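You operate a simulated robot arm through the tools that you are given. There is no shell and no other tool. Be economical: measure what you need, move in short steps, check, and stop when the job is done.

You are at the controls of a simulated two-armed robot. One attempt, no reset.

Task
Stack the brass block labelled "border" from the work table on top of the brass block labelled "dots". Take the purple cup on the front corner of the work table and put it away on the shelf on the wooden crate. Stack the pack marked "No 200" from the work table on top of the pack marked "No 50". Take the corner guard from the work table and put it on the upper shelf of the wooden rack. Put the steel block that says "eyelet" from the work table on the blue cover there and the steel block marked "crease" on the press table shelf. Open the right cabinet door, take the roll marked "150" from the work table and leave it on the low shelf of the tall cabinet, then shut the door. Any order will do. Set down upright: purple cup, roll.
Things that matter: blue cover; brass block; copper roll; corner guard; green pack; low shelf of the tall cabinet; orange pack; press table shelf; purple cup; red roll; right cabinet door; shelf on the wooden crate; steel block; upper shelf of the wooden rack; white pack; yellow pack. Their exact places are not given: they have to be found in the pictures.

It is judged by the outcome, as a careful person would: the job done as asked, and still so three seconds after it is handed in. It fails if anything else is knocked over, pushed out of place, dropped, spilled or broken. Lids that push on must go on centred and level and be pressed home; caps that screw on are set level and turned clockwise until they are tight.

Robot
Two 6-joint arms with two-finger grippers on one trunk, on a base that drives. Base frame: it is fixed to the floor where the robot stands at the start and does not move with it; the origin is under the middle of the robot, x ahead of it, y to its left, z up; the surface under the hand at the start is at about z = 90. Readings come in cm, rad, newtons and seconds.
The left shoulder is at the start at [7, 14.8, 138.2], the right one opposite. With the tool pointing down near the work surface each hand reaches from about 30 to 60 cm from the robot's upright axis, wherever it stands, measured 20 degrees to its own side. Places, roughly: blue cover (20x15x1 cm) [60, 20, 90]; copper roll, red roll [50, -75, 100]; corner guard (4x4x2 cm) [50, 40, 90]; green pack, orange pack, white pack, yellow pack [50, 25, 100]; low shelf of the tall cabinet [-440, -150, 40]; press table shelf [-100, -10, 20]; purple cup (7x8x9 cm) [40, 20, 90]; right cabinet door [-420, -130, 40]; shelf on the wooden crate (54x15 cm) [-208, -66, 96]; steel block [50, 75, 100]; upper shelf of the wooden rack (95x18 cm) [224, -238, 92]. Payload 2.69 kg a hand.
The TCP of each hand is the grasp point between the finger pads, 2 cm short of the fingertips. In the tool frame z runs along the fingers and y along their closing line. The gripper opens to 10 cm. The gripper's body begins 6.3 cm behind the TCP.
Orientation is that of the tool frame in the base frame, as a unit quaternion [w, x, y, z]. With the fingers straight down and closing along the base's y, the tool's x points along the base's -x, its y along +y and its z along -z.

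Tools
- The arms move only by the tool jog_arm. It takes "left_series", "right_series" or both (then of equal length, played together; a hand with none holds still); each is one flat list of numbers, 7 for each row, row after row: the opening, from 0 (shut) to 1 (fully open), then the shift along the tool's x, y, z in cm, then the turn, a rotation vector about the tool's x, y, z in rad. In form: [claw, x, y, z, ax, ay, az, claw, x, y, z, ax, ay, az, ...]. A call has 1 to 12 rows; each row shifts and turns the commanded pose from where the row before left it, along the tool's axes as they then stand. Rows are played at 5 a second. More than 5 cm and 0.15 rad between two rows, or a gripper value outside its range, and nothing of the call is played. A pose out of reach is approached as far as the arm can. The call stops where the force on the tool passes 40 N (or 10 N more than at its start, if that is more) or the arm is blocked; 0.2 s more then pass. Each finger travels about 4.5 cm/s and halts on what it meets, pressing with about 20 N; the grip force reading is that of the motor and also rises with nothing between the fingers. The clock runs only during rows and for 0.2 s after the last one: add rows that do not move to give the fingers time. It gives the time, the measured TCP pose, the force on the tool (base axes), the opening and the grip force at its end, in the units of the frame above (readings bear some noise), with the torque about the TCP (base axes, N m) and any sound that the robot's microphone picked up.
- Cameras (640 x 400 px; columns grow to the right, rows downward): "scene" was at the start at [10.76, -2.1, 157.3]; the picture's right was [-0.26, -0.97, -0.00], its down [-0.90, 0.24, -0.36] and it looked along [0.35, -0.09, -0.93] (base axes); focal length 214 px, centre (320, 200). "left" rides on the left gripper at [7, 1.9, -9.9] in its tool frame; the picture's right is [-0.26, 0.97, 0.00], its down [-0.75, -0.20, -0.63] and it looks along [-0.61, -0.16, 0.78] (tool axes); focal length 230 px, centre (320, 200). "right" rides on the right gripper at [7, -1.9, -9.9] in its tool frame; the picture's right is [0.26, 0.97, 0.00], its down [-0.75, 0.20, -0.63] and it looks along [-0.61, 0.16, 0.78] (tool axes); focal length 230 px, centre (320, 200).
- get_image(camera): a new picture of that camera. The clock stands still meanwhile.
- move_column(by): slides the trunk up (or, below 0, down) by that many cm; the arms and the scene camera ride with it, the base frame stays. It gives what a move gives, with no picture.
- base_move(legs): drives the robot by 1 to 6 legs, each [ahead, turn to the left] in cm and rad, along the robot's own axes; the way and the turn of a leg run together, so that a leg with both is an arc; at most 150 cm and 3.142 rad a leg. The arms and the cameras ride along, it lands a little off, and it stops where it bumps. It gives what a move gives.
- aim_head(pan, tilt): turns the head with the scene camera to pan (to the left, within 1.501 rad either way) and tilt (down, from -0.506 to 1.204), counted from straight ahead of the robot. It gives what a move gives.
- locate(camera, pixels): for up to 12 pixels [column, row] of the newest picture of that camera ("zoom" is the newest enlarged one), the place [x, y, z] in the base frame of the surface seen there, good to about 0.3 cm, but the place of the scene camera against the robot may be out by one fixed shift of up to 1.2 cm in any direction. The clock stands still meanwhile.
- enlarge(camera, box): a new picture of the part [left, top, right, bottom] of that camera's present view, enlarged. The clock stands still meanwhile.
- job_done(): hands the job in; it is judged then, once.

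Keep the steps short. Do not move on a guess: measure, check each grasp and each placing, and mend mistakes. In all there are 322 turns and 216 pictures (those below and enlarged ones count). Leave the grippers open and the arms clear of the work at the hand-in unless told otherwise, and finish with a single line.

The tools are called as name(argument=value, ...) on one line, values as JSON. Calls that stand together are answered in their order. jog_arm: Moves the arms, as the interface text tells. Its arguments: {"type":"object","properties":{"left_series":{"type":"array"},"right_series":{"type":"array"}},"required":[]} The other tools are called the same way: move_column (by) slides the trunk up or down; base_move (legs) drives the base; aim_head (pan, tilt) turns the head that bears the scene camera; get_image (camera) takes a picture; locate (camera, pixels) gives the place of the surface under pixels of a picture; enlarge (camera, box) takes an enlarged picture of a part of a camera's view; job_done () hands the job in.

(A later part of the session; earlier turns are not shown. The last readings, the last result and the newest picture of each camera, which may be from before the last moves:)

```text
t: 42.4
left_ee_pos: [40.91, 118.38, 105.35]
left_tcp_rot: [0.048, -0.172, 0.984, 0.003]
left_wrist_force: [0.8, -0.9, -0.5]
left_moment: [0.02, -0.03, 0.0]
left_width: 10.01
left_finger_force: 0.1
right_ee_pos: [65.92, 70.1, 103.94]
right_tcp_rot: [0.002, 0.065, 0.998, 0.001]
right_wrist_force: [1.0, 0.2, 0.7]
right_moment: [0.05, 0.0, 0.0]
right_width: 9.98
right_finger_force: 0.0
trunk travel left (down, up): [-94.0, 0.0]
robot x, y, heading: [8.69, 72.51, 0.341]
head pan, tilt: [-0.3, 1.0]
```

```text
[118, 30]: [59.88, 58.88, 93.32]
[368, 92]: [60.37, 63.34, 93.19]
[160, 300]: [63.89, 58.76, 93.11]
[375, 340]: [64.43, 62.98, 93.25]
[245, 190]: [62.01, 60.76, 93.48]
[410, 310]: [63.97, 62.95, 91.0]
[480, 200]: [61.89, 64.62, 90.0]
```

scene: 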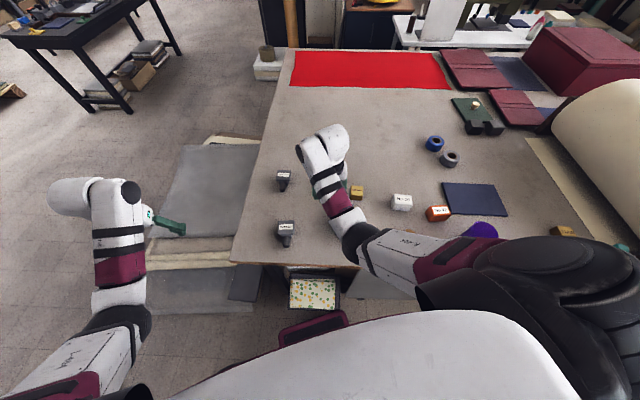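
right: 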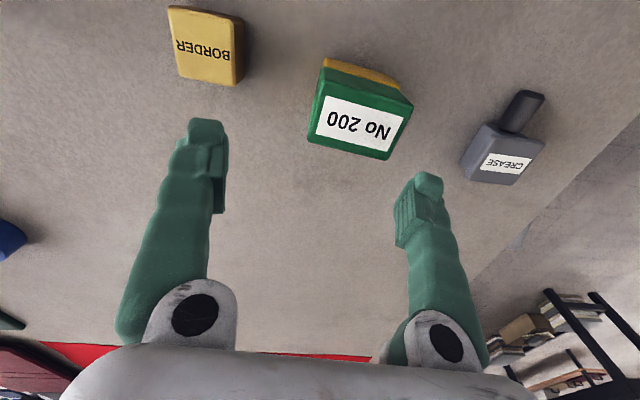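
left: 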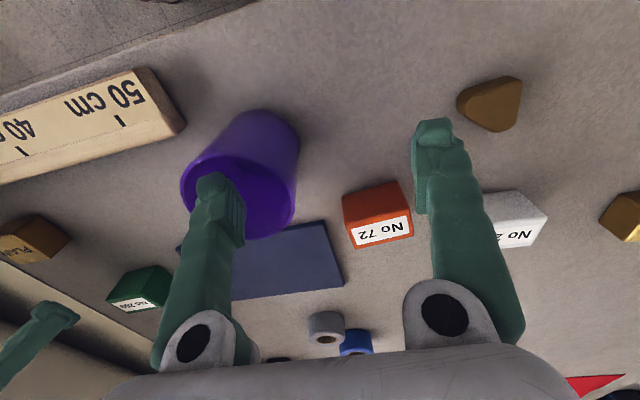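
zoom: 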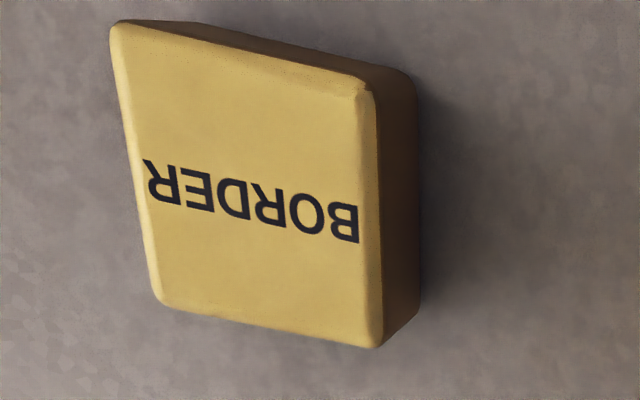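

jog_arm(right_series=[1, 0.86, -3.17, 0, 0, 0, 0, 1, 0.86, -3.17, 0, 0, 0, 0, 1, 0.86, -3.17, 2, 0, 0, 0, 1, 0, 0, 3, 0, 0, -0.05, 1, 0, 0, 0, 0, 0, 0])

get_image(camera="right")

```text
t: 43.6
left_ee_pos: [40.96, 118.4, 105.37]
left_tcp_rot: [0.048, -0.172, 0.984, 0.001]
left_wrist_force: [-0.3, -0.2, 0.2]
left_moment: [0.05, -0.01, -0.01]
left_width: 10.01
left_finger_force: 0.0
right_ee_pos: [62.49, 61.45, 98.4]
right_tcp_rot: [0.003, 0.041, 0.999, 0.001]
right_wrist_force: [-0.1, -0.2, -0.7]
right_moment: [0.03, 0.0, -0.02]
right_width: 9.99
right_finger_force: 0.1
right hand out of reach, approached as far as the arm can: row 2
trunk travel left (down, up): [-94.0, 0.0]
robot x, y, heading: [8.58, 72.44, 0.338]
head pan, tilt: [-0.3, 1.0]
```

```text
180 pictures are left
```

right: 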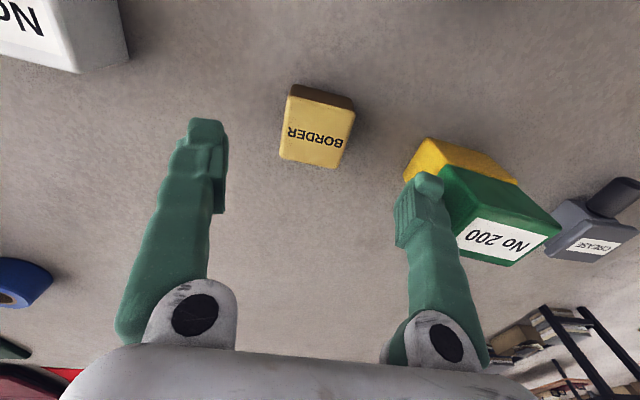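

jog_arm(right_series=[0.8, 0.31, -0.47, 0, 0, 0, 0, 0.8, 0, 0, 3, 0, 0, 0, 0.8, 0, 0, 2.8, 0, 0, 0, 0.8, 0, 0, 0, 0, 0, 0, 0, 0, 0, 0, 0, 0, 0, 0, 0, 0, 0, 0, 0, 0, 0, 0, 0, 0, 0, 0, 0, 0, 0, 0, 0, 0, 0, 0])

get_image(camera="right")

```text
t: 45.4
left_ee_pos: [40.92, 118.23, 105.42]
left_tcp_rot: [0.048, -0.172, 0.984, 0.002]
left_wrist_force: [0.2, 0.1, 0.5]
left_moment: [-0.05, -0.01, 0.01]
left_width: 10.01
left_finger_force: 0.1
right_ee_pos: [61.94, 60.9, 92.61]
right_tcp_rot: [0.002, 0.041, 0.999, 0.001]
right_wrist_force: [0.1, -1.1, -0.3]
right_moment: [-0.08, 0.01, 0.03]
right_width: 4.54
right_finger_force: 20.0
trunk travel left (down, up): [-94.0, 0.0]
robot x, y, heading: [8.3, 72.78, 0.339]
head pan, tilt: [-0.3, 1.0]
```

```text
179 pictures are left
```

right: 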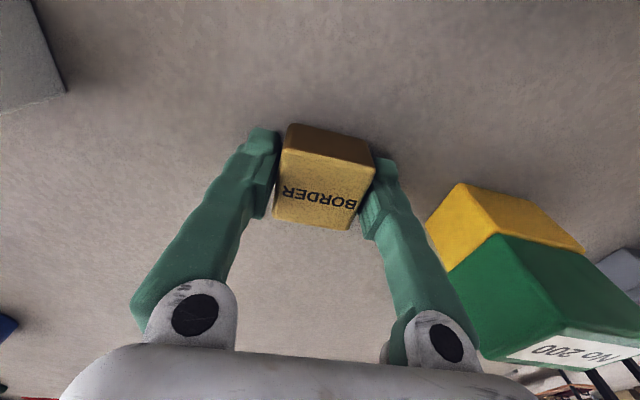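

Brass block held. Lift it and drive back, then swing the hand to the right side.

jog_arm(right_series=[0, 0, 0, -4, 0, 0, 0, 0, 0, 0, -4, 0, 0, 0, 0, 0, 0, 0, 0, 0, 0])

base_move(legs=[[-30, 0]])

jog_arm(right_series=[0, 0.8, -3.7, 0, 0, 0, 0, 0, 0.8, -3.7, 0, 0, 0, 0, 0, 0.8, -3.6, 0, 0, 0, 0, 0, 0, 0, 0, 0, 0, 0])

base_move(legs=[[0, -0.64]])

get_image(camera="left")

get_image(camera="scene")

```text
t: 46.2
left_ee_pos: [41.02, 118.26, 105.32]
left_tcp_rot: [0.047, -0.173, 0.984, 0.002]
left_wrist_force: [-0.2, -0.7, -0.2]
left_moment: [0.0, 0.04, 0.04]
left_width: 9.99
left_finger_force: 0.1
right_ee_pos: [62.15, 61.04, 100.37]
right_tcp_rot: [0.003, 0.041, 0.999, 0.001]
right_wrist_force: [-0.2, 0.7, -5.3]
right_moment: [0.0, 0.01, 0.04]
right_width: 4.52
right_finger_force: 19.3
trunk travel left (down, up): [-94.0, 0.0]
robot x, y, heading: [8.28, 72.12, 0.333]
head pan, tilt: [-0.3, 1.0]
```

```text
t: 48.2
left_ee_pos: [13.25, 108.47, 105.22]
left_tcp_rot: [0.047, -0.172, 0.984, 0.002]
left_wrist_force: [0.4, 0.1, 0.0]
left_moment: [0.02, 0.01, 0.04]
left_width: 10.02
left_finger_force: 0.1
right_ee_pos: [34.33, 51.05, 100.13]
right_tcp_rot: [0.002, 0.04, 0.999, 0.0]
right_wrist_force: [0.8, -0.5, -5.9]
right_moment: [0.0, 0.02, 0.01]
right_width: 4.52
right_finger_force: 20.3
trunk travel left (down, up): [-94.0, 0.0]
robot x, y, heading: [-19.61, 62.31, 0.336]
head pan, tilt: [-0.3, 1.0]
```

```text
t: 49.2
left_ee_pos: [13.15, 108.48, 105.27]
left_tcp_rot: [0.049, -0.172, 0.984, 0.001]
left_wrist_force: [0.3, 0.5, -0.6]
left_moment: [0.03, 0.04, 0.0]
left_width: 10.01
left_finger_force: 0.1
right_ee_pos: [30.94, 40.52, 100.26]
right_tcp_rot: [0.002, 0.04, 0.999, 0.002]
right_wrist_force: [0.2, 0.2, -4.3]
right_moment: [-0.02, -0.01, 0.0]
right_width: 4.52
right_finger_force: 20.0
trunk travel left (down, up): [-94.0, 0.0]
robot x, y, heading: [-19.21, 62.42, 0.34]
head pan, tilt: [-0.3, 1.0]
```

```text
t: 51.4
left_ee_pos: [33.92, 80.41, 105.5]
left_tcp_rot: [0.049, 0.14, 0.989, -0.014]
left_wrist_force: [0.2, 0.5, 0.4]
left_moment: [0.0, -0.01, 0.02]
left_width: 10.0
left_finger_force: 0.1
right_ee_pos: [8.3, 14.96, 100.2]
right_tcp_rot: [0.002, 0.348, 0.938, 0.0]
right_wrist_force: [-0.4, -0.4, -4.9]
right_moment: [0.0, 0.03, 0.01]
right_width: 4.55
right_finger_force: 20.2
trunk travel left (down, up): [-94.0, 0.0]
robot x, y, heading: [-19.56, 62.91, -0.288]
head pan, tilt: [-0.3, 1.0]
```

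```text
178 pictures are left
```

left: 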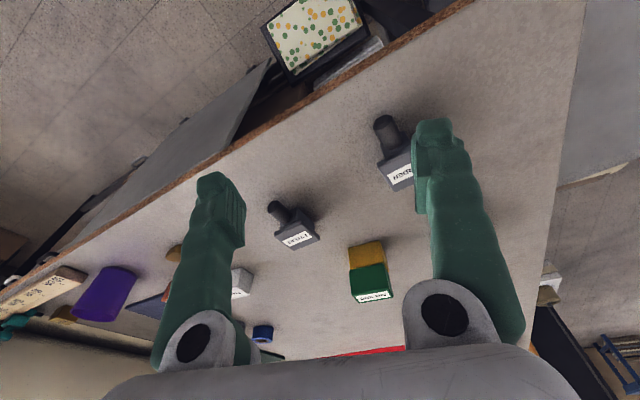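

```text
177 pictures are left
```

scene: 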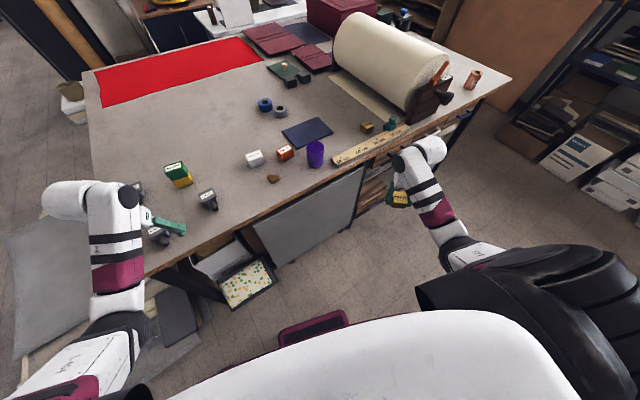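

I measure the eyelet block with the left camera.

enlarge(camera="left", box=[230, 180, 390, 280])

```text
4.00 times, centred on (310, 230) of left
```

zoom: 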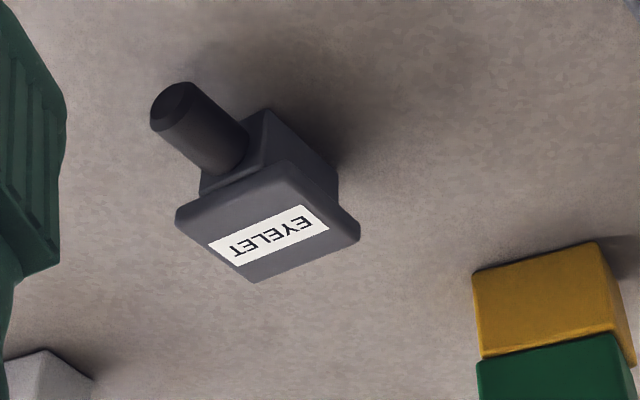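

locate(camera="zoom", pixels=[[186, 212], [282, 168], [355, 225], [256, 274], [268, 222], [168, 110], [240, 145], [300, 150], [265, 115], [330, 190]])

```text
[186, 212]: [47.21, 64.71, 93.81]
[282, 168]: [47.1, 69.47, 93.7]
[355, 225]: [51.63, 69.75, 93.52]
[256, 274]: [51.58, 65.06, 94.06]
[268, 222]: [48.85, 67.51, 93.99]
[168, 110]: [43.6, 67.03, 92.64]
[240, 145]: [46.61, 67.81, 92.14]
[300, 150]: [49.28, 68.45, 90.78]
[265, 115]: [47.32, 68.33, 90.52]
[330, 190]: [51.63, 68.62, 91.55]
```

Eyelet plate: centre (49.4, 67.2), top 93.9, ~4.8 cm along y, square to axes. Ahead 15 cm.

base_move(legs=[[15, 0]])

```text
t: 52.7
left_ee_pos: [47.09, 76.67, 105.77]
left_tcp_rot: [0.052, 0.139, 0.989, -0.015]
left_wrist_force: [-0.8, 0.3, -0.1]
left_moment: [-0.02, -0.08, 0.01]
left_width: 9.98
left_finger_force: 0.0
right_ee_pos: [21.46, 11.16, 100.49]
right_tcp_rot: [0.006, 0.346, 0.938, -0.001]
right_wrist_force: [-1.1, 1.5, -5.2]
right_moment: [-0.01, -0.09, 0.02]
right_width: 4.55
right_finger_force: 19.6
trunk travel left (down, up): [-94.0, 0.0]
robot x, y, heading: [-6.0, 57.98, -0.288]
head pan, tilt: [-0.3, 1.0]
```

jog_arm(left_series=[1, 0, 0, 0, -0.015, 0.052, -0.14, 1, 0, 0, 0, -0.015, 0.052, -0.14, 1, -1.1, -4.75, 0, 0, 0, 0, 1, -1.1, -4.75, 0, 0, 0, 0, 1, 0, 0, 3.5, 0, 0, 0, 1, 0, 0, 3.5, 0, 0, 0, 1, 0, 0, 0, 0, 0, 0])

get_image(camera="left")

```text
t: 54.3
left_ee_pos: [51.48, 67.31, 96.32]
left_tcp_rot: [-0.004, -0.001, 1.0, 0.002]
left_wrist_force: [-0.9, -0.2, 0.0]
left_moment: [0.0, -0.03, -0.03]
left_width: 10.01
left_finger_force: 0.0
left hand out of reach, approached as far as the arm can: row 1, 2
right_ee_pos: [22.21, 10.85, 100.1]
right_tcp_rot: [0.002, 0.345, 0.938, -0.001]
right_wrist_force: [0.2, 0.2, -6.0]
right_moment: [0.05, 0.01, -0.02]
right_width: 4.53
right_finger_force: 20.1
trunk travel left (down, up): [-94.0, 0.0]
robot x, y, heading: [-5.81, 58.55, -0.289]
head pan, tilt: [-0.3, 1.0]
```

```text
175 pictures are left
```

left: 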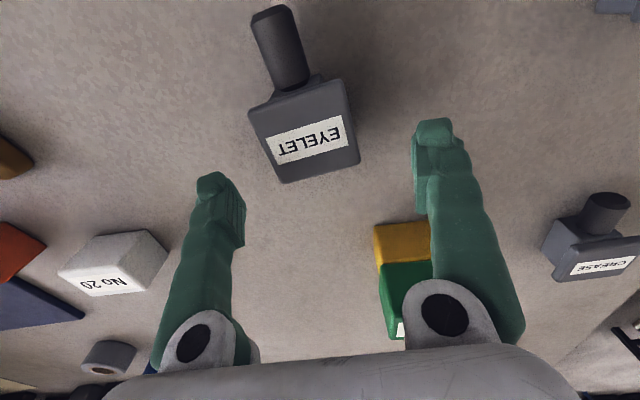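

locate(camera="left", pixels=[[255, 112], [340, 85], [356, 160], [285, 180], [307, 140], [275, 15]])

```text
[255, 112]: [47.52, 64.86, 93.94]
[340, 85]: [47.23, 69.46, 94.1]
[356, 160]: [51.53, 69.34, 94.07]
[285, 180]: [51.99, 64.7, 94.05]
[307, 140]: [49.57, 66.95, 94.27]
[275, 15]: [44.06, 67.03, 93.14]
```

jog_arm(left_series=[0.85, 2.0, -0.2, 0, 0, 0, 0, 0.85, 0, 0, 1.7, 0, 0, 0, 0.85, 0, 0, 1.7, 0, 0, 0, 0.85, 0, 0, 0, 0, 0, 0, 0, 0, 0, 0, 0, 0, 0, 0, 0, 0, 0, 0, 0, 0, 0, 0, 0, 0, 0, 0, 0, 0, 0, 0, 0, 0, 0, 0])

get_image(camera="left")

```text
t: 56.1
left_ee_pos: [49.23, 67.15, 92.93]
left_tcp_rot: [-0.004, 0.0, 1.0, 0.002]
left_wrist_force: [-0.5, -1.3, -0.2]
left_moment: [0.0, 0.0, 0.04]
left_width: 5.11
left_finger_force: 20.0
right_ee_pos: [22.19, 10.9, 100.09]
right_tcp_rot: [0.002, 0.346, 0.938, 0.0]
right_wrist_force: [-0.1, -0.2, -5.2]
right_moment: [0.01, 0.0, 0.01]
right_width: 4.54
right_finger_force: 19.9
trunk travel left (down, up): [-94.0, 0.0]
robot x, y, heading: [-5.6, 58.51, -0.29]
head pan, tilt: [-0.3, 1.0]
```

```text
174 pictures are left
```

left: 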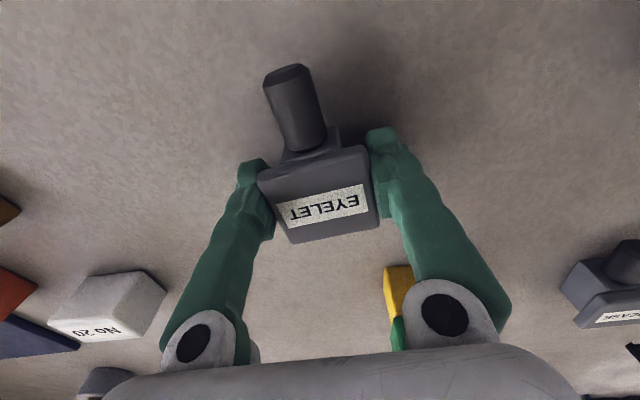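

Eyelet held (5.1 cm). Lift it high (the cup must be passed), extending outward a little.

jog_arm(left_series=[0, 0, 0, -4, 0, 0, 0, 0, -1, 0, -4, 0, 0, 0, 0, -1, 0, -3, 0, 0, 0, 0, -1, 0, -2, 0, 0, 0, 0, 0, 0, 0, 0, 0, 0])

aim_head(pan=-0.6, tilt=0.9)

enlarge(camera="scene", box=[240, 60, 440, 185])

```text
t: 57.3
left_ee_pos: [52.76, 67.16, 105.94]
left_tcp_rot: [-0.004, -0.002, 1.0, 0.002]
left_wrist_force: [-1.2, -0.6, -4.1]
left_moment: [-0.01, -0.01, 0.02]
left_width: 5.04
left_finger_force: 19.5
right_ee_pos: [22.3, 10.83, 100.13]
right_tcp_rot: [0.002, 0.346, 0.938, 0.0]
right_wrist_force: [-0.2, 0.0, -4.7]
right_moment: [0.0, -0.01, 0.02]
right_width: 4.53
right_finger_force: 20.2
trunk travel left (down, up): [-94.0, 0.0]
robot x, y, heading: [-5.64, 58.71, -0.288]
head pan, tilt: [-0.3, 1.0]
```

```text
t: 58.1
left_ee_pos: [52.79, 67.22, 105.94]
left_tcp_rot: [-0.005, 0.0, 1.0, 0.001]
left_wrist_force: [0.6, 0.1, -4.7]
left_moment: [-0.01, 0.03, 0.01]
left_width: 5.08
left_finger_force: 19.7
right_ee_pos: [22.29, 11.01, 100.23]
right_tcp_rot: [0.002, 0.346, 0.938, -0.001]
right_wrist_force: [-0.3, -0.2, -5.1]
right_moment: [-0.01, -0.01, 0.03]
right_width: 4.54
right_finger_force: 20.2
trunk travel left (down, up): [-94.0, 0.0]
robot x, y, heading: [-5.73, 58.54, -0.286]
head pan, tilt: [-0.6, 0.901]
```

```text
3.20 times, centred on (340, 122) of scene
```

zoom: 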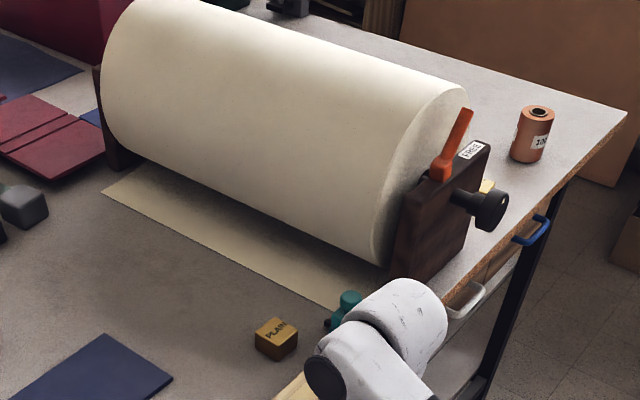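

get_image(camera="scene")

```text
172 pictures are left
```

scene: 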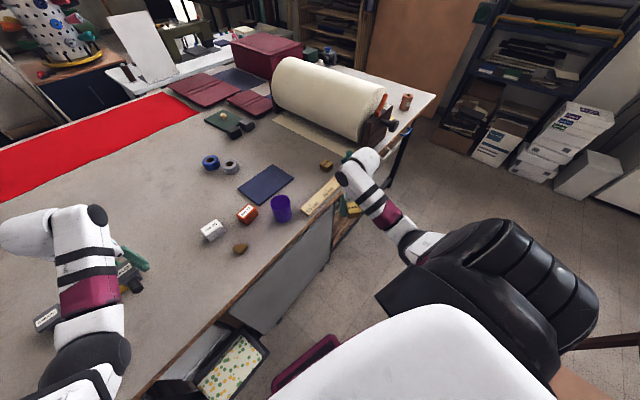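

locate(camera="scene", pixels=[[272, 198], [289, 200], [283, 221], [240, 247], [252, 210], [212, 228], [330, 65], [360, 140], [325, 163], [349, 155], [265, 182], [375, 118]])

```text
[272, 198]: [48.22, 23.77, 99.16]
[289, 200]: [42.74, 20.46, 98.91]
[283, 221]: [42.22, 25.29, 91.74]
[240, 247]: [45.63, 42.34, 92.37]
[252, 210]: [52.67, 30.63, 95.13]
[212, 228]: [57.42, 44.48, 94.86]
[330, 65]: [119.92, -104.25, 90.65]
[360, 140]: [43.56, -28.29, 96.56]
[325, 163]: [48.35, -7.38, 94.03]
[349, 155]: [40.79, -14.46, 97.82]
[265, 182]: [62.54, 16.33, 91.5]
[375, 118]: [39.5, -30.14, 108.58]
```

Cup top is 99, my load's bottom is at about 103. Drive: back, turn, along the table, turn in.

base_move(legs=[[-15, 0], [0, -1.28], [20.5, 0], [0, 0.97]])

base_move(legs=[[24, 0]])

get_image(camera="left")

get_image(camera="scene")

```text
t: 66.2
left_ee_pos: [38.55, 31.75, 105.92]
left_tcp_rot: [-0.004, 0.164, 0.986, 0.004]
left_wrist_force: [-0.6, -1.1, -4.5]
left_moment: [-0.02, -0.01, -0.01]
left_width: 5.07
left_finger_force: 20.3
right_ee_pos: [-8.45, -11.56, 100.15]
right_tcp_rot: [0.002, 0.495, 0.869, 0.0]
right_wrist_force: [-0.2, -0.4, -5.3]
right_moment: [0.02, 0.01, 0.0]
right_width: 4.5
right_finger_force: 20.3
trunk travel left (down, up): [-94.0, 0.0]
robot x, y, heading: [-19.34, 42.43, -0.608]
head pan, tilt: [-0.6, 0.901]
```

```text
t: 68.0
left_ee_pos: [57.22, 18.38, 106.28]
left_tcp_rot: [-0.001, 0.164, 0.986, 0.002]
left_wrist_force: [-0.2, 0.4, -3.2]
left_moment: [-0.01, -0.08, 0.01]
left_width: 5.07
left_finger_force: 20.1
right_ee_pos: [10.22, -24.86, 100.44]
right_tcp_rot: [0.003, 0.496, 0.869, -0.002]
right_wrist_force: [-0.8, 0.8, -4.6]
right_moment: [-0.04, 0.0, 0.05]
right_width: 4.53
right_finger_force: 20.1
trunk travel left (down, up): [-94.0, 0.0]
robot x, y, heading: [-0.55, 28.45, -0.613]
head pan, tilt: [-0.6, 0.901]
```

```text
171 pictures are left
```

left: 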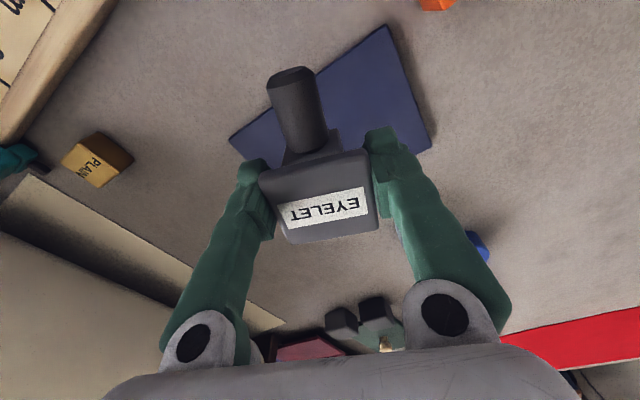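

```text
170 pictures are left
```

scene: 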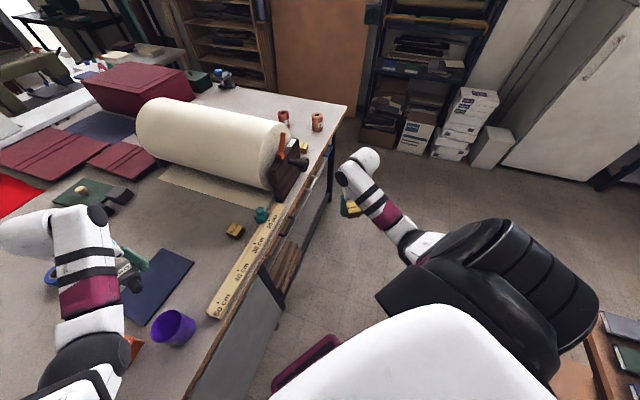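

locate(camera="left", pixels=[[386, 32], [427, 146], [236, 140], [350, 110], [260, 160], [380, 100], [420, 155]])

locate(camera="scene", pixels=[[190, 262], [157, 250], [144, 312], [165, 285]])

```text
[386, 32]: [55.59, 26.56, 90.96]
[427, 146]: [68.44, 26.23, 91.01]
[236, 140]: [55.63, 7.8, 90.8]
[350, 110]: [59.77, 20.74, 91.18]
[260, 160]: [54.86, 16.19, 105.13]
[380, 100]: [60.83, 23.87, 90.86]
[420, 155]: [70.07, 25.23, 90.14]
```

```text
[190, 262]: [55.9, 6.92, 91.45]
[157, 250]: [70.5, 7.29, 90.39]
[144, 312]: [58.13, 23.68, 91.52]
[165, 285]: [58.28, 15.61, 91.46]
```

Cover spans x 55.4–69, y 7–27, top 91. Ahead 6 cm more so the block lands well inside.

base_move(legs=[[6, 0]])

```text
t: 69.0
left_ee_pos: [62.65, 14.78, 105.79]
left_tcp_rot: [-0.005, 0.163, 0.987, 0.004]
left_wrist_force: [0.3, -0.8, -4.5]
left_moment: [0.03, 0.08, -0.01]
left_width: 5.04
left_finger_force: 19.8
right_ee_pos: [15.44, -28.43, 100.12]
right_tcp_rot: [0.0, 0.496, 0.868, 0.0]
right_wrist_force: [0.0, -0.4, -5.8]
right_moment: [0.03, 0.0, 0.03]
right_width: 4.52
right_finger_force: 20.2
trunk travel left (down, up): [-94.0, 0.0]
robot x, y, heading: [4.53, 25.46, -0.616]
head pan, tilt: [-0.6, 0.901]
```

jog_arm(left_series=[0, 0.65, 1.89, 0, 0, 0, 0, 0, 0, 0, 4, 0, 0, 0, 0, 0, 0, 4, 0, 0, 0, 0, 0, 0, 2.5, 0, 0, 0, 0, 0, 0, 0.7, 0, 0, 0, 0, 0, 0, 0, 0, 0, 0])

get_image(camera="left")

```text
t: 70.4
left_ee_pos: [62.35, 17.03, 94.08]
left_tcp_rot: [0.001, 0.163, 0.987, 0.0]
left_wrist_force: [-1.6, -0.8, -5.2]
left_moment: [0.04, -0.04, -0.01]
left_width: 5.06
left_finger_force: 19.9
left hand out of reach, approached as far as the arm can: row 1
right_ee_pos: [14.44, -27.75, 100.46]
right_tcp_rot: [0.007, 0.495, 0.869, 0.0]
right_wrist_force: [-0.7, 0.5, -5.8]
right_moment: [0.01, 0.0, -0.02]
right_width: 4.52
right_finger_force: 20.1
trunk travel left (down, up): [-94.0, 0.0]
robot x, y, heading: [4.58, 25.39, -0.612]
head pan, tilt: [-0.6, 0.901]
```

```text
169 pictures are left
```

left: 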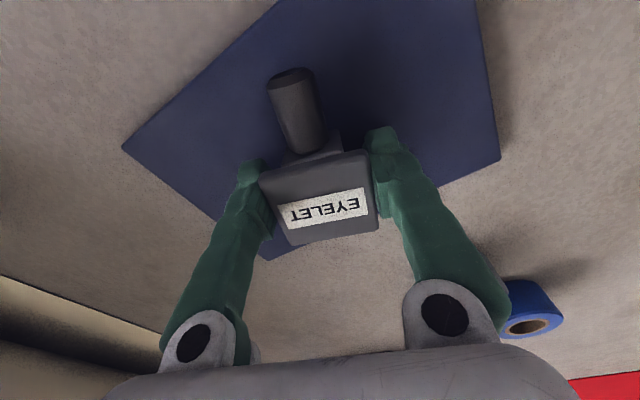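

jog_arm(left_series=[0, 0, 0, 0.2, 0, 0, 0, 0, 0, 0, 0.15, 0, 0, 0, 0, 0, 0, 0, 0, 0, 0])

```text
t: 71.2
left_ee_pos: [62.35, 17.06, 94.02]
left_tcp_rot: [0.004, 0.164, 0.986, 0.0]
left_wrist_force: [3.1, -1.1, 11.7]
left_moment: [0.16, 0.19, -0.02]
left_width: 5.04
left_finger_force: 20.5
right_ee_pos: [14.12, -27.67, 100.62]
right_tcp_rot: [0.009, 0.496, 0.868, 0.0]
right_wrist_force: [1.2, 0.0, -5.2]
right_moment: [0.02, 0.01, 0.03]
right_width: 4.55
right_finger_force: 19.3
trunk travel left (down, up): [-94.0, 0.0]
robot x, y, heading: [4.85, 25.31, -0.618]
head pan, tilt: [-0.6, 0.901]
```

Contact at 94.0. Release and rise.

jog_arm(left_series=[0.6, 0, 0, 0, 0, 0, 0, 0.8, 0, 0, 0, 0, 0, 0, 0.8, 0, 0, 0, 0, 0, 0, 0.8, 0, 0, -3, 0, 0, 0, 1, 0, 0, -4, 0, 0, 0, 1, 0, 0, -4, 0, 0, 0, 1, 0, 0, 0, 0, 0, 0])

get_image(camera="left")

```text
t: 72.8
left_ee_pos: [62.14, 16.97, 104.79]
left_tcp_rot: [0.001, 0.163, 0.987, 0.0]
left_wrist_force: [-0.6, -1.2, 0.1]
left_moment: [0.01, 0.0, 0.01]
left_width: 10.0
left_finger_force: 0.0
right_ee_pos: [14.27, -27.66, 100.54]
right_tcp_rot: [0.007, 0.495, 0.869, -0.001]
right_wrist_force: [-0.4, 0.3, -6.3]
right_moment: [0.0, 0.0, 0.01]
right_width: 4.51
right_finger_force: 19.7
trunk travel left (down, up): [-94.0, 0.0]
robot x, y, heading: [4.75, 25.21, -0.619]
head pan, tilt: [-0.6, 0.901]
```

```text
168 pictures are left
```

left: 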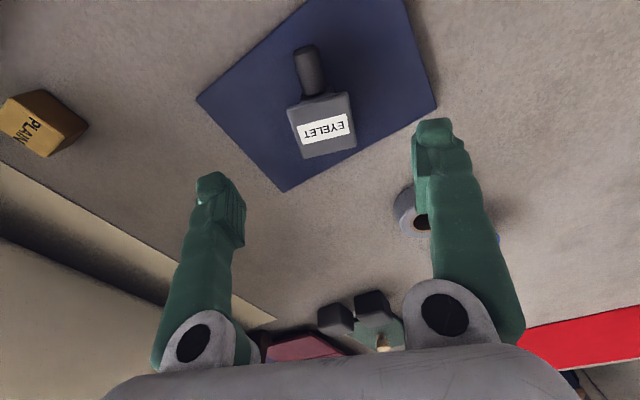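

Eyelet sits on the cover. Now back off and turn toward the corner guard at about (45, 42.5).

base_move(legs=[[-15, 0], [0, 0.32]])

get_image(camera="left")

```text
t: 75.2
left_ee_pos: [49.73, 43.64, 104.75]
left_tcp_rot: [0.002, 0.007, 1.0, 0.001]
left_wrist_force: [0.2, -0.2, -0.8]
left_moment: [0.0, 0.0, -0.03]
left_width: 10.0
left_finger_force: 0.2
right_ee_pos: [18.09, -13.61, 100.49]
right_tcp_rot: [0.008, 0.354, 0.935, 0.001]
right_wrist_force: [0.3, -0.6, -5.5]
right_moment: [0.0, 0.02, 0.0]
right_width: 4.53
right_finger_force: 20.3
trunk travel left (down, up): [-94.0, 0.0]
robot x, y, heading: [-7.37, 34.24, -0.303]
head pan, tilt: [-0.6, 0.901]
```

```text
167 pictures are left
```

left: 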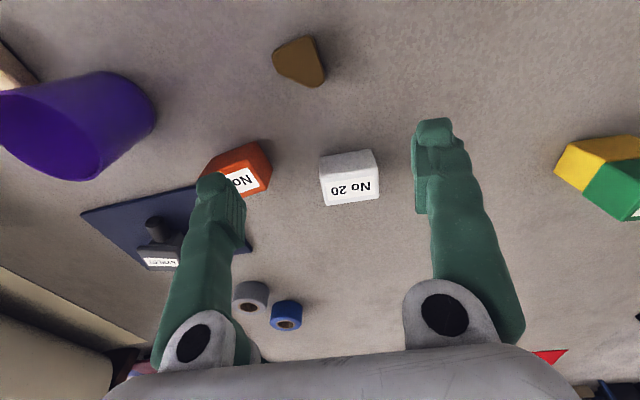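

enlarge(camera="left", box=[240, 15, 352, 85])

```text
5.71 times, centred on (296, 50) of left
```

zoom: 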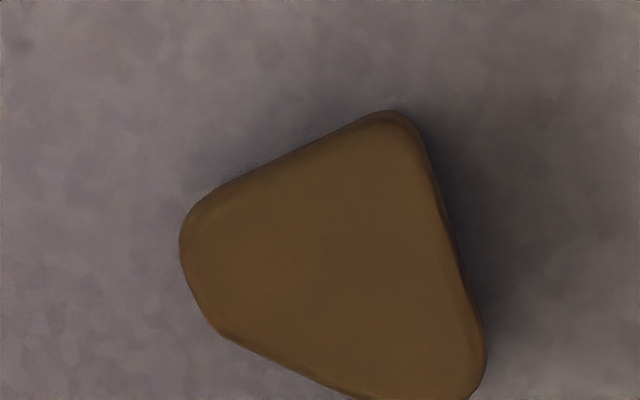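

locate(camera="left", pixels=[[274, 57], [308, 37], [322, 80], [283, 73], [308, 86], [300, 60], [290, 47], [317, 58], [298, 78]])

```text
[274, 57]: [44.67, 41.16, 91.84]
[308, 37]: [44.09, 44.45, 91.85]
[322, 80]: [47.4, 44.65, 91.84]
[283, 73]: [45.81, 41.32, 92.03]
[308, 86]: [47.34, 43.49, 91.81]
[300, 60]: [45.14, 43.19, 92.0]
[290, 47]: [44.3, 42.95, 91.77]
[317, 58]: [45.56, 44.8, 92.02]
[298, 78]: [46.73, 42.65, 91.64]
```

Guard: right-angled triangle, legs along x and y; I grip along y at x≈45.2, y≈42.9.

jog_arm(left_series=[1, 0, 0, 4, 0, 0, 0, 1, 2.2, -0.4, 2, 0, 0, 0, 1, 2.3, -0.35, 0, 0, 0, 0, 0.9, 0, 0, 2, 0, 0, -0.13, 0.8, 0, 0, 0, 0, 0, 0])

get_image(camera="left")

```text
t: 76.4
left_ee_pos: [45.26, 43.24, 96.77]
left_tcp_rot: [0.001, -0.058, 0.998, 0.0]
left_wrist_force: [-0.3, -0.1, -0.2]
left_moment: [0.0, 0.0, -0.01]
left_width: 7.99
left_finger_force: 0.1
right_ee_pos: [18.03, -13.45, 100.46]
right_tcp_rot: [0.007, 0.353, 0.935, 0.0]
right_wrist_force: [-0.1, 0.6, -5.3]
right_moment: [0.01, -0.01, -0.06]
right_width: 4.53
right_finger_force: 19.0
trunk travel left (down, up): [-94.0, 0.0]
robot x, y, heading: [-7.29, 33.91, -0.305]
head pan, tilt: [-0.6, 0.901]
```

```text
165 pictures are left
```

left: 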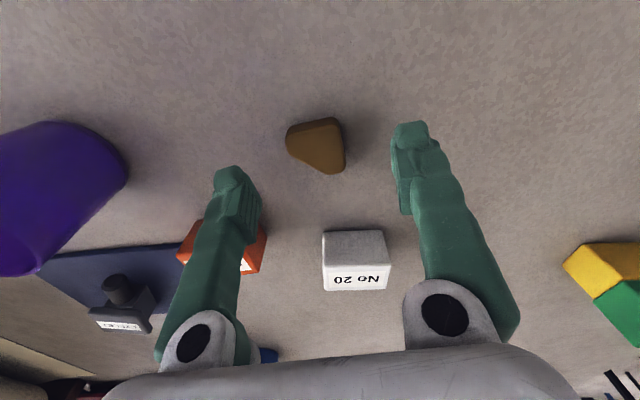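

enlarge(camera="left", box=[270, 105, 366, 165])

locate(camera="left", pixels=[[289, 130], [290, 148], [336, 121], [343, 165], [310, 124], [342, 142], [326, 172], [317, 140]])

```text
6.67 times, centred on (318, 135) of left
```

zoom: 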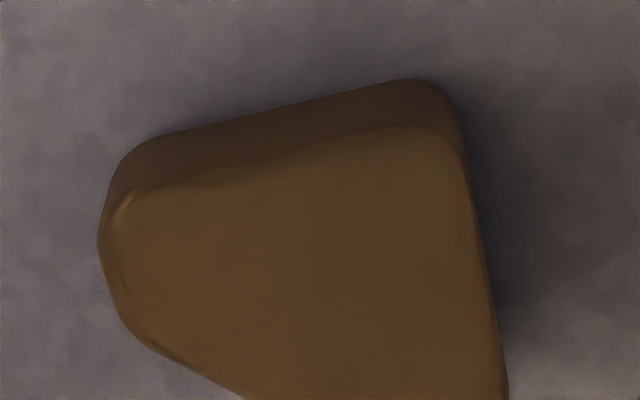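

```text
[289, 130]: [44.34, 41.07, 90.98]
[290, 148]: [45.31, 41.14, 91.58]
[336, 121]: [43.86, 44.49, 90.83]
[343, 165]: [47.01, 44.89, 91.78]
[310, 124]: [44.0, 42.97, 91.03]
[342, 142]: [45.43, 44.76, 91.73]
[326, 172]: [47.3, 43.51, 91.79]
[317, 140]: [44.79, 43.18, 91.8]
```

jog_arm(left_series=[0.7, 0.25, -0.3, 0, 0, 0, 0, 0.7, 0, 0, 2.5, 0, 0, 0, 0.7, 0, 0, 2.0, 0, 0, 0, 0.7, 0, 0, 0, 0, 0, 0, 0, 0, 0, 0, 0, 0, 0, 0, 0, 0, 0, 0, 0, 0, 0, 0, 0, 0, 0, 0, 0, 0, 0, 0, 0, 0, 0, 0])

get_image(camera="left")

```text
t: 78.2
left_ee_pos: [45.14, 42.95, 92.28]
left_tcp_rot: [0.003, -0.059, 0.998, 0.0]
left_wrist_force: [-0.3, -0.8, 0.1]
left_moment: [0.04, 0.0, -0.01]
left_width: 3.83
left_finger_force: 19.9
right_ee_pos: [18.09, -13.39, 100.57]
right_tcp_rot: [0.007, 0.353, 0.936, -0.001]
right_wrist_force: [0.8, 1.0, -5.6]
right_moment: [0.01, 0.0, -0.03]
right_width: 4.53
right_finger_force: 20.1
trunk travel left (down, up): [-94.0, 0.0]
robot x, y, heading: [-7.37, 34.44, -0.301]
head pan, tilt: [-0.6, 0.901]
```

```text
163 pictures are left
```

left: 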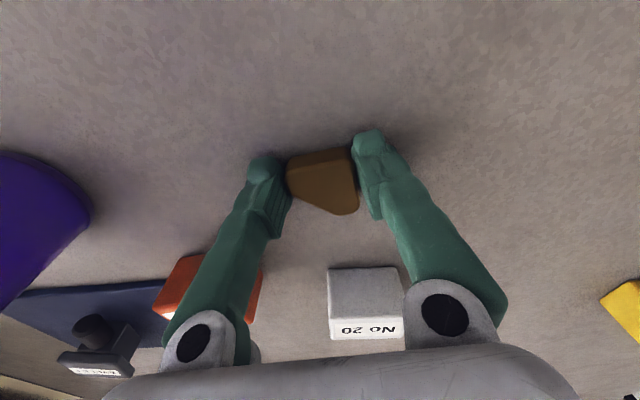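

Guard held (3.8 cm). Lift, then look toward the right/back aisle before driving.

jog_arm(left_series=[0, 0, 0, -4, 0, 0, 0, 0, 0, 0, -4, 0, 0, 0, 0, -1, 0, -3, 0, 0, 0, 0, 0, 0, 0, 0, 0, 0])

aim_head(pan=-1.5, tilt=0.6)

get_image(camera="scene")

```text
t: 79.2
left_ee_pos: [46.37, 42.69, 102.59]
left_tcp_rot: [0.002, -0.058, 0.998, 0.0]
left_wrist_force: [0.7, -0.9, 0.4]
left_moment: [0.0, 0.02, 0.01]
left_width: 3.85
left_finger_force: 19.6
left hand out of reach, approached as far as the arm can: row 3
right_ee_pos: [18.06, -13.44, 100.55]
right_tcp_rot: [0.008, 0.354, 0.935, 0.0]
right_wrist_force: [0.9, 0.6, -5.6]
right_moment: [0.03, 0.05, -0.02]
right_width: 4.54
right_finger_force: 19.7
trunk travel left (down, up): [-94.0, 0.0]
robot x, y, heading: [-7.23, 34.19, -0.306]
head pan, tilt: [-0.6, 0.901]
```

```text
t: 80.4
left_ee_pos: [46.28, 42.81, 102.64]
left_tcp_rot: [0.001, -0.058, 0.998, 0.001]
left_wrist_force: [-0.5, 0.0, -0.6]
left_moment: [-0.01, -0.04, -0.01]
left_width: 3.83
left_finger_force: 19.4
right_ee_pos: [18.1, -13.45, 100.55]
right_tcp_rot: [0.007, 0.353, 0.935, 0.0]
right_wrist_force: [0.7, -0.8, -5.0]
right_moment: [0.03, 0.02, 0.0]
right_width: 4.52
right_finger_force: 20.0
trunk travel left (down, up): [-94.0, 0.0]
robot x, y, heading: [-7.82, 34.05, -0.301]
head pan, tilt: [-1.499, 0.6]
```

```text
162 pictures are left
```

scene: 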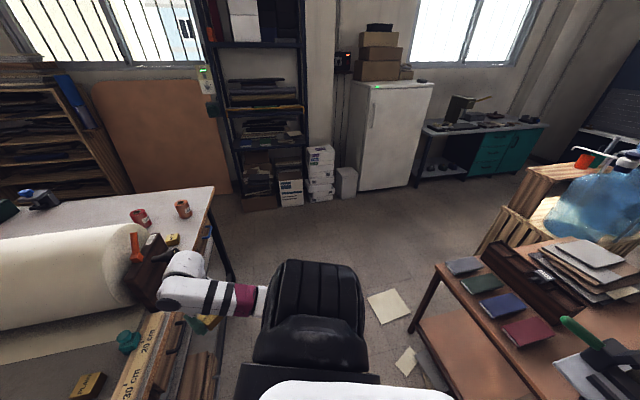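

locate(camera="scene", pixels=[[437, 264], [530, 350], [565, 320], [590, 245], [550, 165], [490, 245], [600, 150], [150, 255], [170, 255], [125, 340], [410, 90], [560, 310]])

```text
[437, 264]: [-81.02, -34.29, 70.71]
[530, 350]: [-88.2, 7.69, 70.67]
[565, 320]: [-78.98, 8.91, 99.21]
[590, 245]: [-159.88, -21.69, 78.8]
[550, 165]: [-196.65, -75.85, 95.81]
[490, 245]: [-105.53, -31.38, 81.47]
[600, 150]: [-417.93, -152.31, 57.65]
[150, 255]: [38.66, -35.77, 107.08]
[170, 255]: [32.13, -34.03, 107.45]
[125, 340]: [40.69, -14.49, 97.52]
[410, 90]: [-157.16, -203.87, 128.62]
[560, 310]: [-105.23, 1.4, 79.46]
```

The way is clear on this side. Drive around: back, turn, diagonal along the aisle, then face the table's right end.

base_move(legs=[[-8, 0], [0, -1.5], [95, 0], [0, 2.1]])

aim_head(pan=-0.4, tilt=0.8)

get_image(camera="scene")

```text
t: 94.6
left_ee_pos: [3.66, -20.08, 102.6]
left_tcp_rot: [0.002, -0.325, 0.946, 0.0]
left_wrist_force: [0.8, -0.3, 0.3]
left_moment: [0.0, -0.01, 0.02]
left_width: 3.82
left_finger_force: 19.7
right_ee_pos: [8.88, -82.77, 100.38]
right_tcp_rot: [0.008, 0.087, 0.996, 0.001]
right_wrist_force: [-0.1, -0.4, -5.1]
right_moment: [0.02, 0.01, 0.02]
right_width: 4.55
right_finger_force: 20.4
trunk travel left (down, up): [-94.0, 0.0]
robot x, y, heading: [-37.55, -55.47, 0.241]
head pan, tilt: [-1.499, 0.6]
```

```text
t: 95.9
left_ee_pos: [3.6, -20.31, 102.56]
left_tcp_rot: [0.002, -0.325, 0.946, 0.001]
left_wrist_force: [0.4, 0.6, -0.4]
left_moment: [0.0, 0.01, 0.02]
left_width: 3.85
left_finger_force: 19.9
right_ee_pos: [8.9, -82.77, 100.49]
right_tcp_rot: [0.008, 0.087, 0.996, 0.002]
right_wrist_force: [-0.5, 0.1, -4.8]
right_moment: [0.02, 0.07, -0.02]
right_width: 4.51
right_finger_force: 20.4
trunk travel left (down, up): [-94.0, 0.0]
robot x, y, heading: [-37.74, -55.71, 0.244]
head pan, tilt: [-0.4, 0.799]
```

```text
161 pictures are left
```

scene: 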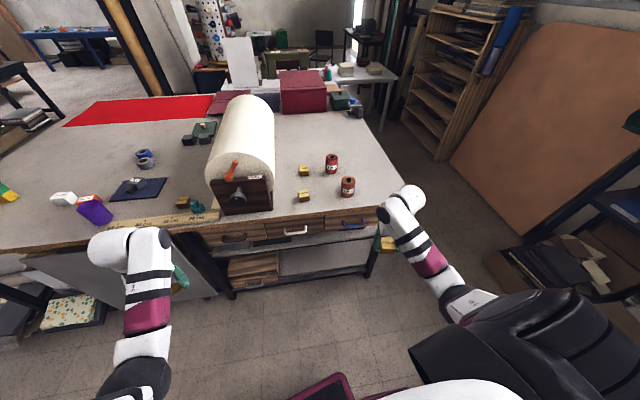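

enlarge(camera="scene", box=[200, 130, 400, 255])

locate(camera="scene", pixels=[[304, 193], [305, 169], [332, 157], [348, 180], [243, 192], [238, 198], [205, 205], [402, 187], [300, 215], [250, 180], [347, 192], [235, 165]])

```text
3.20 times, centred on (300, 192) of scene
```

zoom: 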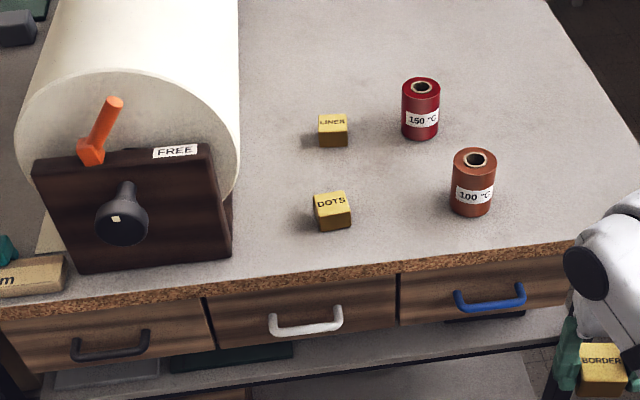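

```text
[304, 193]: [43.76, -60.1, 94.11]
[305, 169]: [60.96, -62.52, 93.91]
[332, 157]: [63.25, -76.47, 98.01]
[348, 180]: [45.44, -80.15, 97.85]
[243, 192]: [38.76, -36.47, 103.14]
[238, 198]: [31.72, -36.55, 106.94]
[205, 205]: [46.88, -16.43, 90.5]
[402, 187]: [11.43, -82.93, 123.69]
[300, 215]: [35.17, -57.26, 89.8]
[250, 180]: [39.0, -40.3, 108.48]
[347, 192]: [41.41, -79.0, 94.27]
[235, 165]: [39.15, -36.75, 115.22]
```

I swing the right hand inward first (to keep off roll 100), then drive 28 cm ahead.

jog_arm(right_series=[0, -1.04, 4.2, 0, 0, 0, 0, 0, -1.04, 4.2, 0, 0, 0, 0, 0, -1.04, 4.2, 0, 0, 0, 0, 0, -1.04, 4.2, -1, 0, 0, 0, 0, 0, 0, 0, 0, 0, 0])

base_move(legs=[[22, 0]])

get_image(camera="right")

get_image(camera="scene")

```text
t: 97.1
left_ee_pos: [3.73, -20.2, 102.47]
left_tcp_rot: [0.002, -0.326, 0.945, 0.0]
left_wrist_force: [-0.3, 0.0, -1.1]
left_moment: [0.03, -0.01, 0.02]
left_width: 3.86
left_finger_force: 20.4
right_ee_pos: [16.07, -66.82, 101.5]
right_tcp_rot: [0.007, 0.087, 0.996, 0.002]
right_wrist_force: [0.0, 0.3, -4.0]
right_moment: [0.0, 0.02, 0.01]
right_width: 4.52
right_finger_force: 19.8
trunk travel left (down, up): [-94.0, 0.0]
robot x, y, heading: [-37.53, -55.5, 0.243]
head pan, tilt: [-0.4, 0.799]
```

```text
t: 98.8
left_ee_pos: [24.07, -15.35, 102.9]
left_tcp_rot: [0.005, -0.323, 0.946, 0.0]
left_wrist_force: [-1.3, -0.2, -0.4]
left_moment: [-0.01, -0.06, 0.01]
left_width: 3.83
left_finger_force: 19.7
right_ee_pos: [36.05, -62.2, 101.77]
right_tcp_rot: [0.009, 0.09, 0.996, 0.002]
right_wrist_force: [-0.8, 0.1, -5.3]
right_moment: [0.04, -0.04, 0.02]
right_width: 4.53
right_finger_force: 20.3
trunk travel left (down, up): [-94.0, 0.0]
robot x, y, heading: [-16.91, -50.72, 0.239]
head pan, tilt: [-0.4, 0.799]
```

```text
159 pictures are left
```

right: 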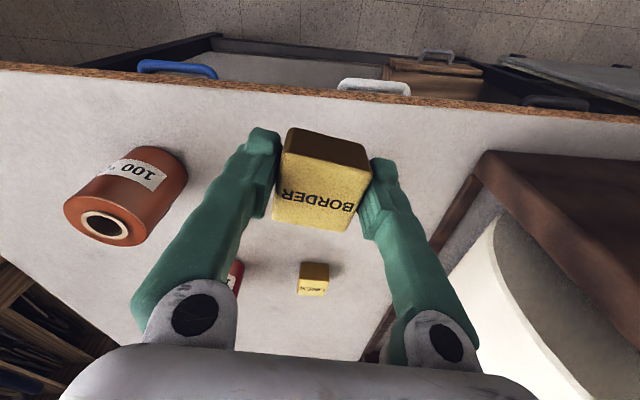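

```text
158 pictures are left
```

scene: 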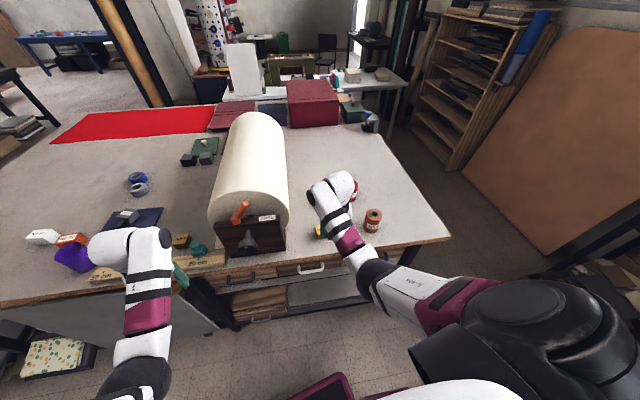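

jog_arm(right_series=[0, 0, -4.5, 0, 0, 0, 0, 0, 0, 0, 0, 0, 0, 0])

get_image(camera="right")

```text
t: 99.3
left_ee_pos: [24.55, -15.39, 102.72]
left_tcp_rot: [0.002, -0.323, 0.946, 0.0]
left_wrist_force: [0.2, -0.1, 0.9]
left_moment: [0.04, -0.03, -0.02]
left_width: 3.84
left_finger_force: 19.8
right_ee_pos: [35.56, -66.75, 101.54]
right_tcp_rot: [0.008, 0.091, 0.996, 0.002]
right_wrist_force: [-0.5, 0.0, -5.3]
right_moment: [0.04, -0.01, 0.0]
right_width: 4.53
right_finger_force: 20.3
trunk travel left (down, up): [-94.0, 0.0]
robot x, y, heading: [-16.66, -50.55, 0.239]
head pan, tilt: [-0.4, 0.799]
```

```text
157 pictures are left
```

right: 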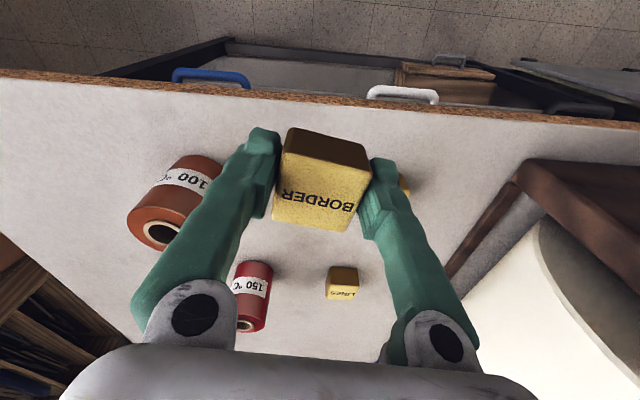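

jog_arm(right_series=[0, 0.5, -4, 0, 0, 0, 0, 0, 0, 0, 0, 0, 0, 0])

enlarge(camera="right", box=[360, 130, 520, 230])

```text
t: 100.0
left_ee_pos: [24.65, -15.42, 102.69]
left_tcp_rot: [0.003, -0.322, 0.947, 0.002]
left_wrist_force: [0.4, 0.3, -0.3]
left_moment: [-0.01, 0.02, 0.0]
left_width: 3.87
left_finger_force: 20.3
right_ee_pos: [34.53, -70.47, 101.47]
right_tcp_rot: [0.008, 0.09, 0.996, 0.003]
right_wrist_force: [-0.6, -0.5, -5.2]
right_moment: [0.0, 0.04, -0.02]
right_width: 4.52
right_finger_force: 20.2
trunk travel left (down, up): [-94.0, 0.0]
robot x, y, heading: [-16.84, -50.53, 0.24]
head pan, tilt: [-0.4, 0.799]
```

```text
4.00 times, centred on (440, 180) of right
```

zoom: 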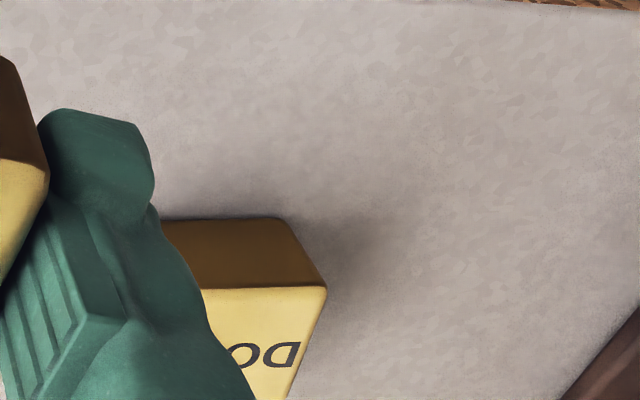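

jog_arm(right_series=[0, 0.6, -3.5, 0, 0, 0, 0, 0, 0, 0, 0, 0, 0, 0])

enlarge(camera="right", box=[380, 160, 540, 260])

```text
t: 100.5
left_ee_pos: [24.56, -15.42, 102.7]
left_tcp_rot: [0.002, -0.323, 0.946, 0.001]
left_wrist_force: [0.4, 0.2, -0.7]
left_moment: [0.02, 0.0, 0.02]
left_width: 3.83
left_finger_force: 19.8
right_ee_pos: [33.34, -73.68, 101.4]
right_tcp_rot: [0.006, 0.089, 0.996, 0.003]
right_wrist_force: [-0.2, -0.9, -5.5]
right_moment: [0.0, 0.01, 0.01]
right_width: 4.53
right_finger_force: 20.2
trunk travel left (down, up): [-94.0, 0.0]
robot x, y, heading: [-17.11, -50.48, 0.24]
head pan, tilt: [-0.4, 0.799]
```

```text
4.00 times, centred on (460, 210) of right
```

zoom: 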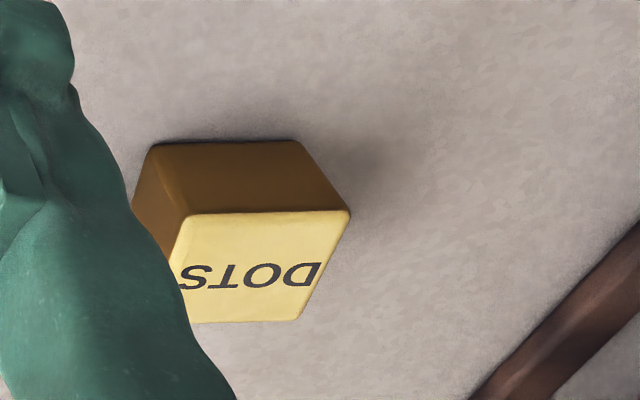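

locate(camera="zoom", pixels=[[190, 222], [343, 216], [298, 315], [200, 315], [180, 262], [250, 268], [240, 180], [325, 262], [560, 300]])

```text
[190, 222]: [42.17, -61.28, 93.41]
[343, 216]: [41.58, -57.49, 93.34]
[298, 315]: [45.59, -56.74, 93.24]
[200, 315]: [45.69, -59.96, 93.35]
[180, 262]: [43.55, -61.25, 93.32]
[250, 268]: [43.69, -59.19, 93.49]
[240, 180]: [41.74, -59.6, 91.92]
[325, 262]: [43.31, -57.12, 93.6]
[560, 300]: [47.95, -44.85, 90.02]
```

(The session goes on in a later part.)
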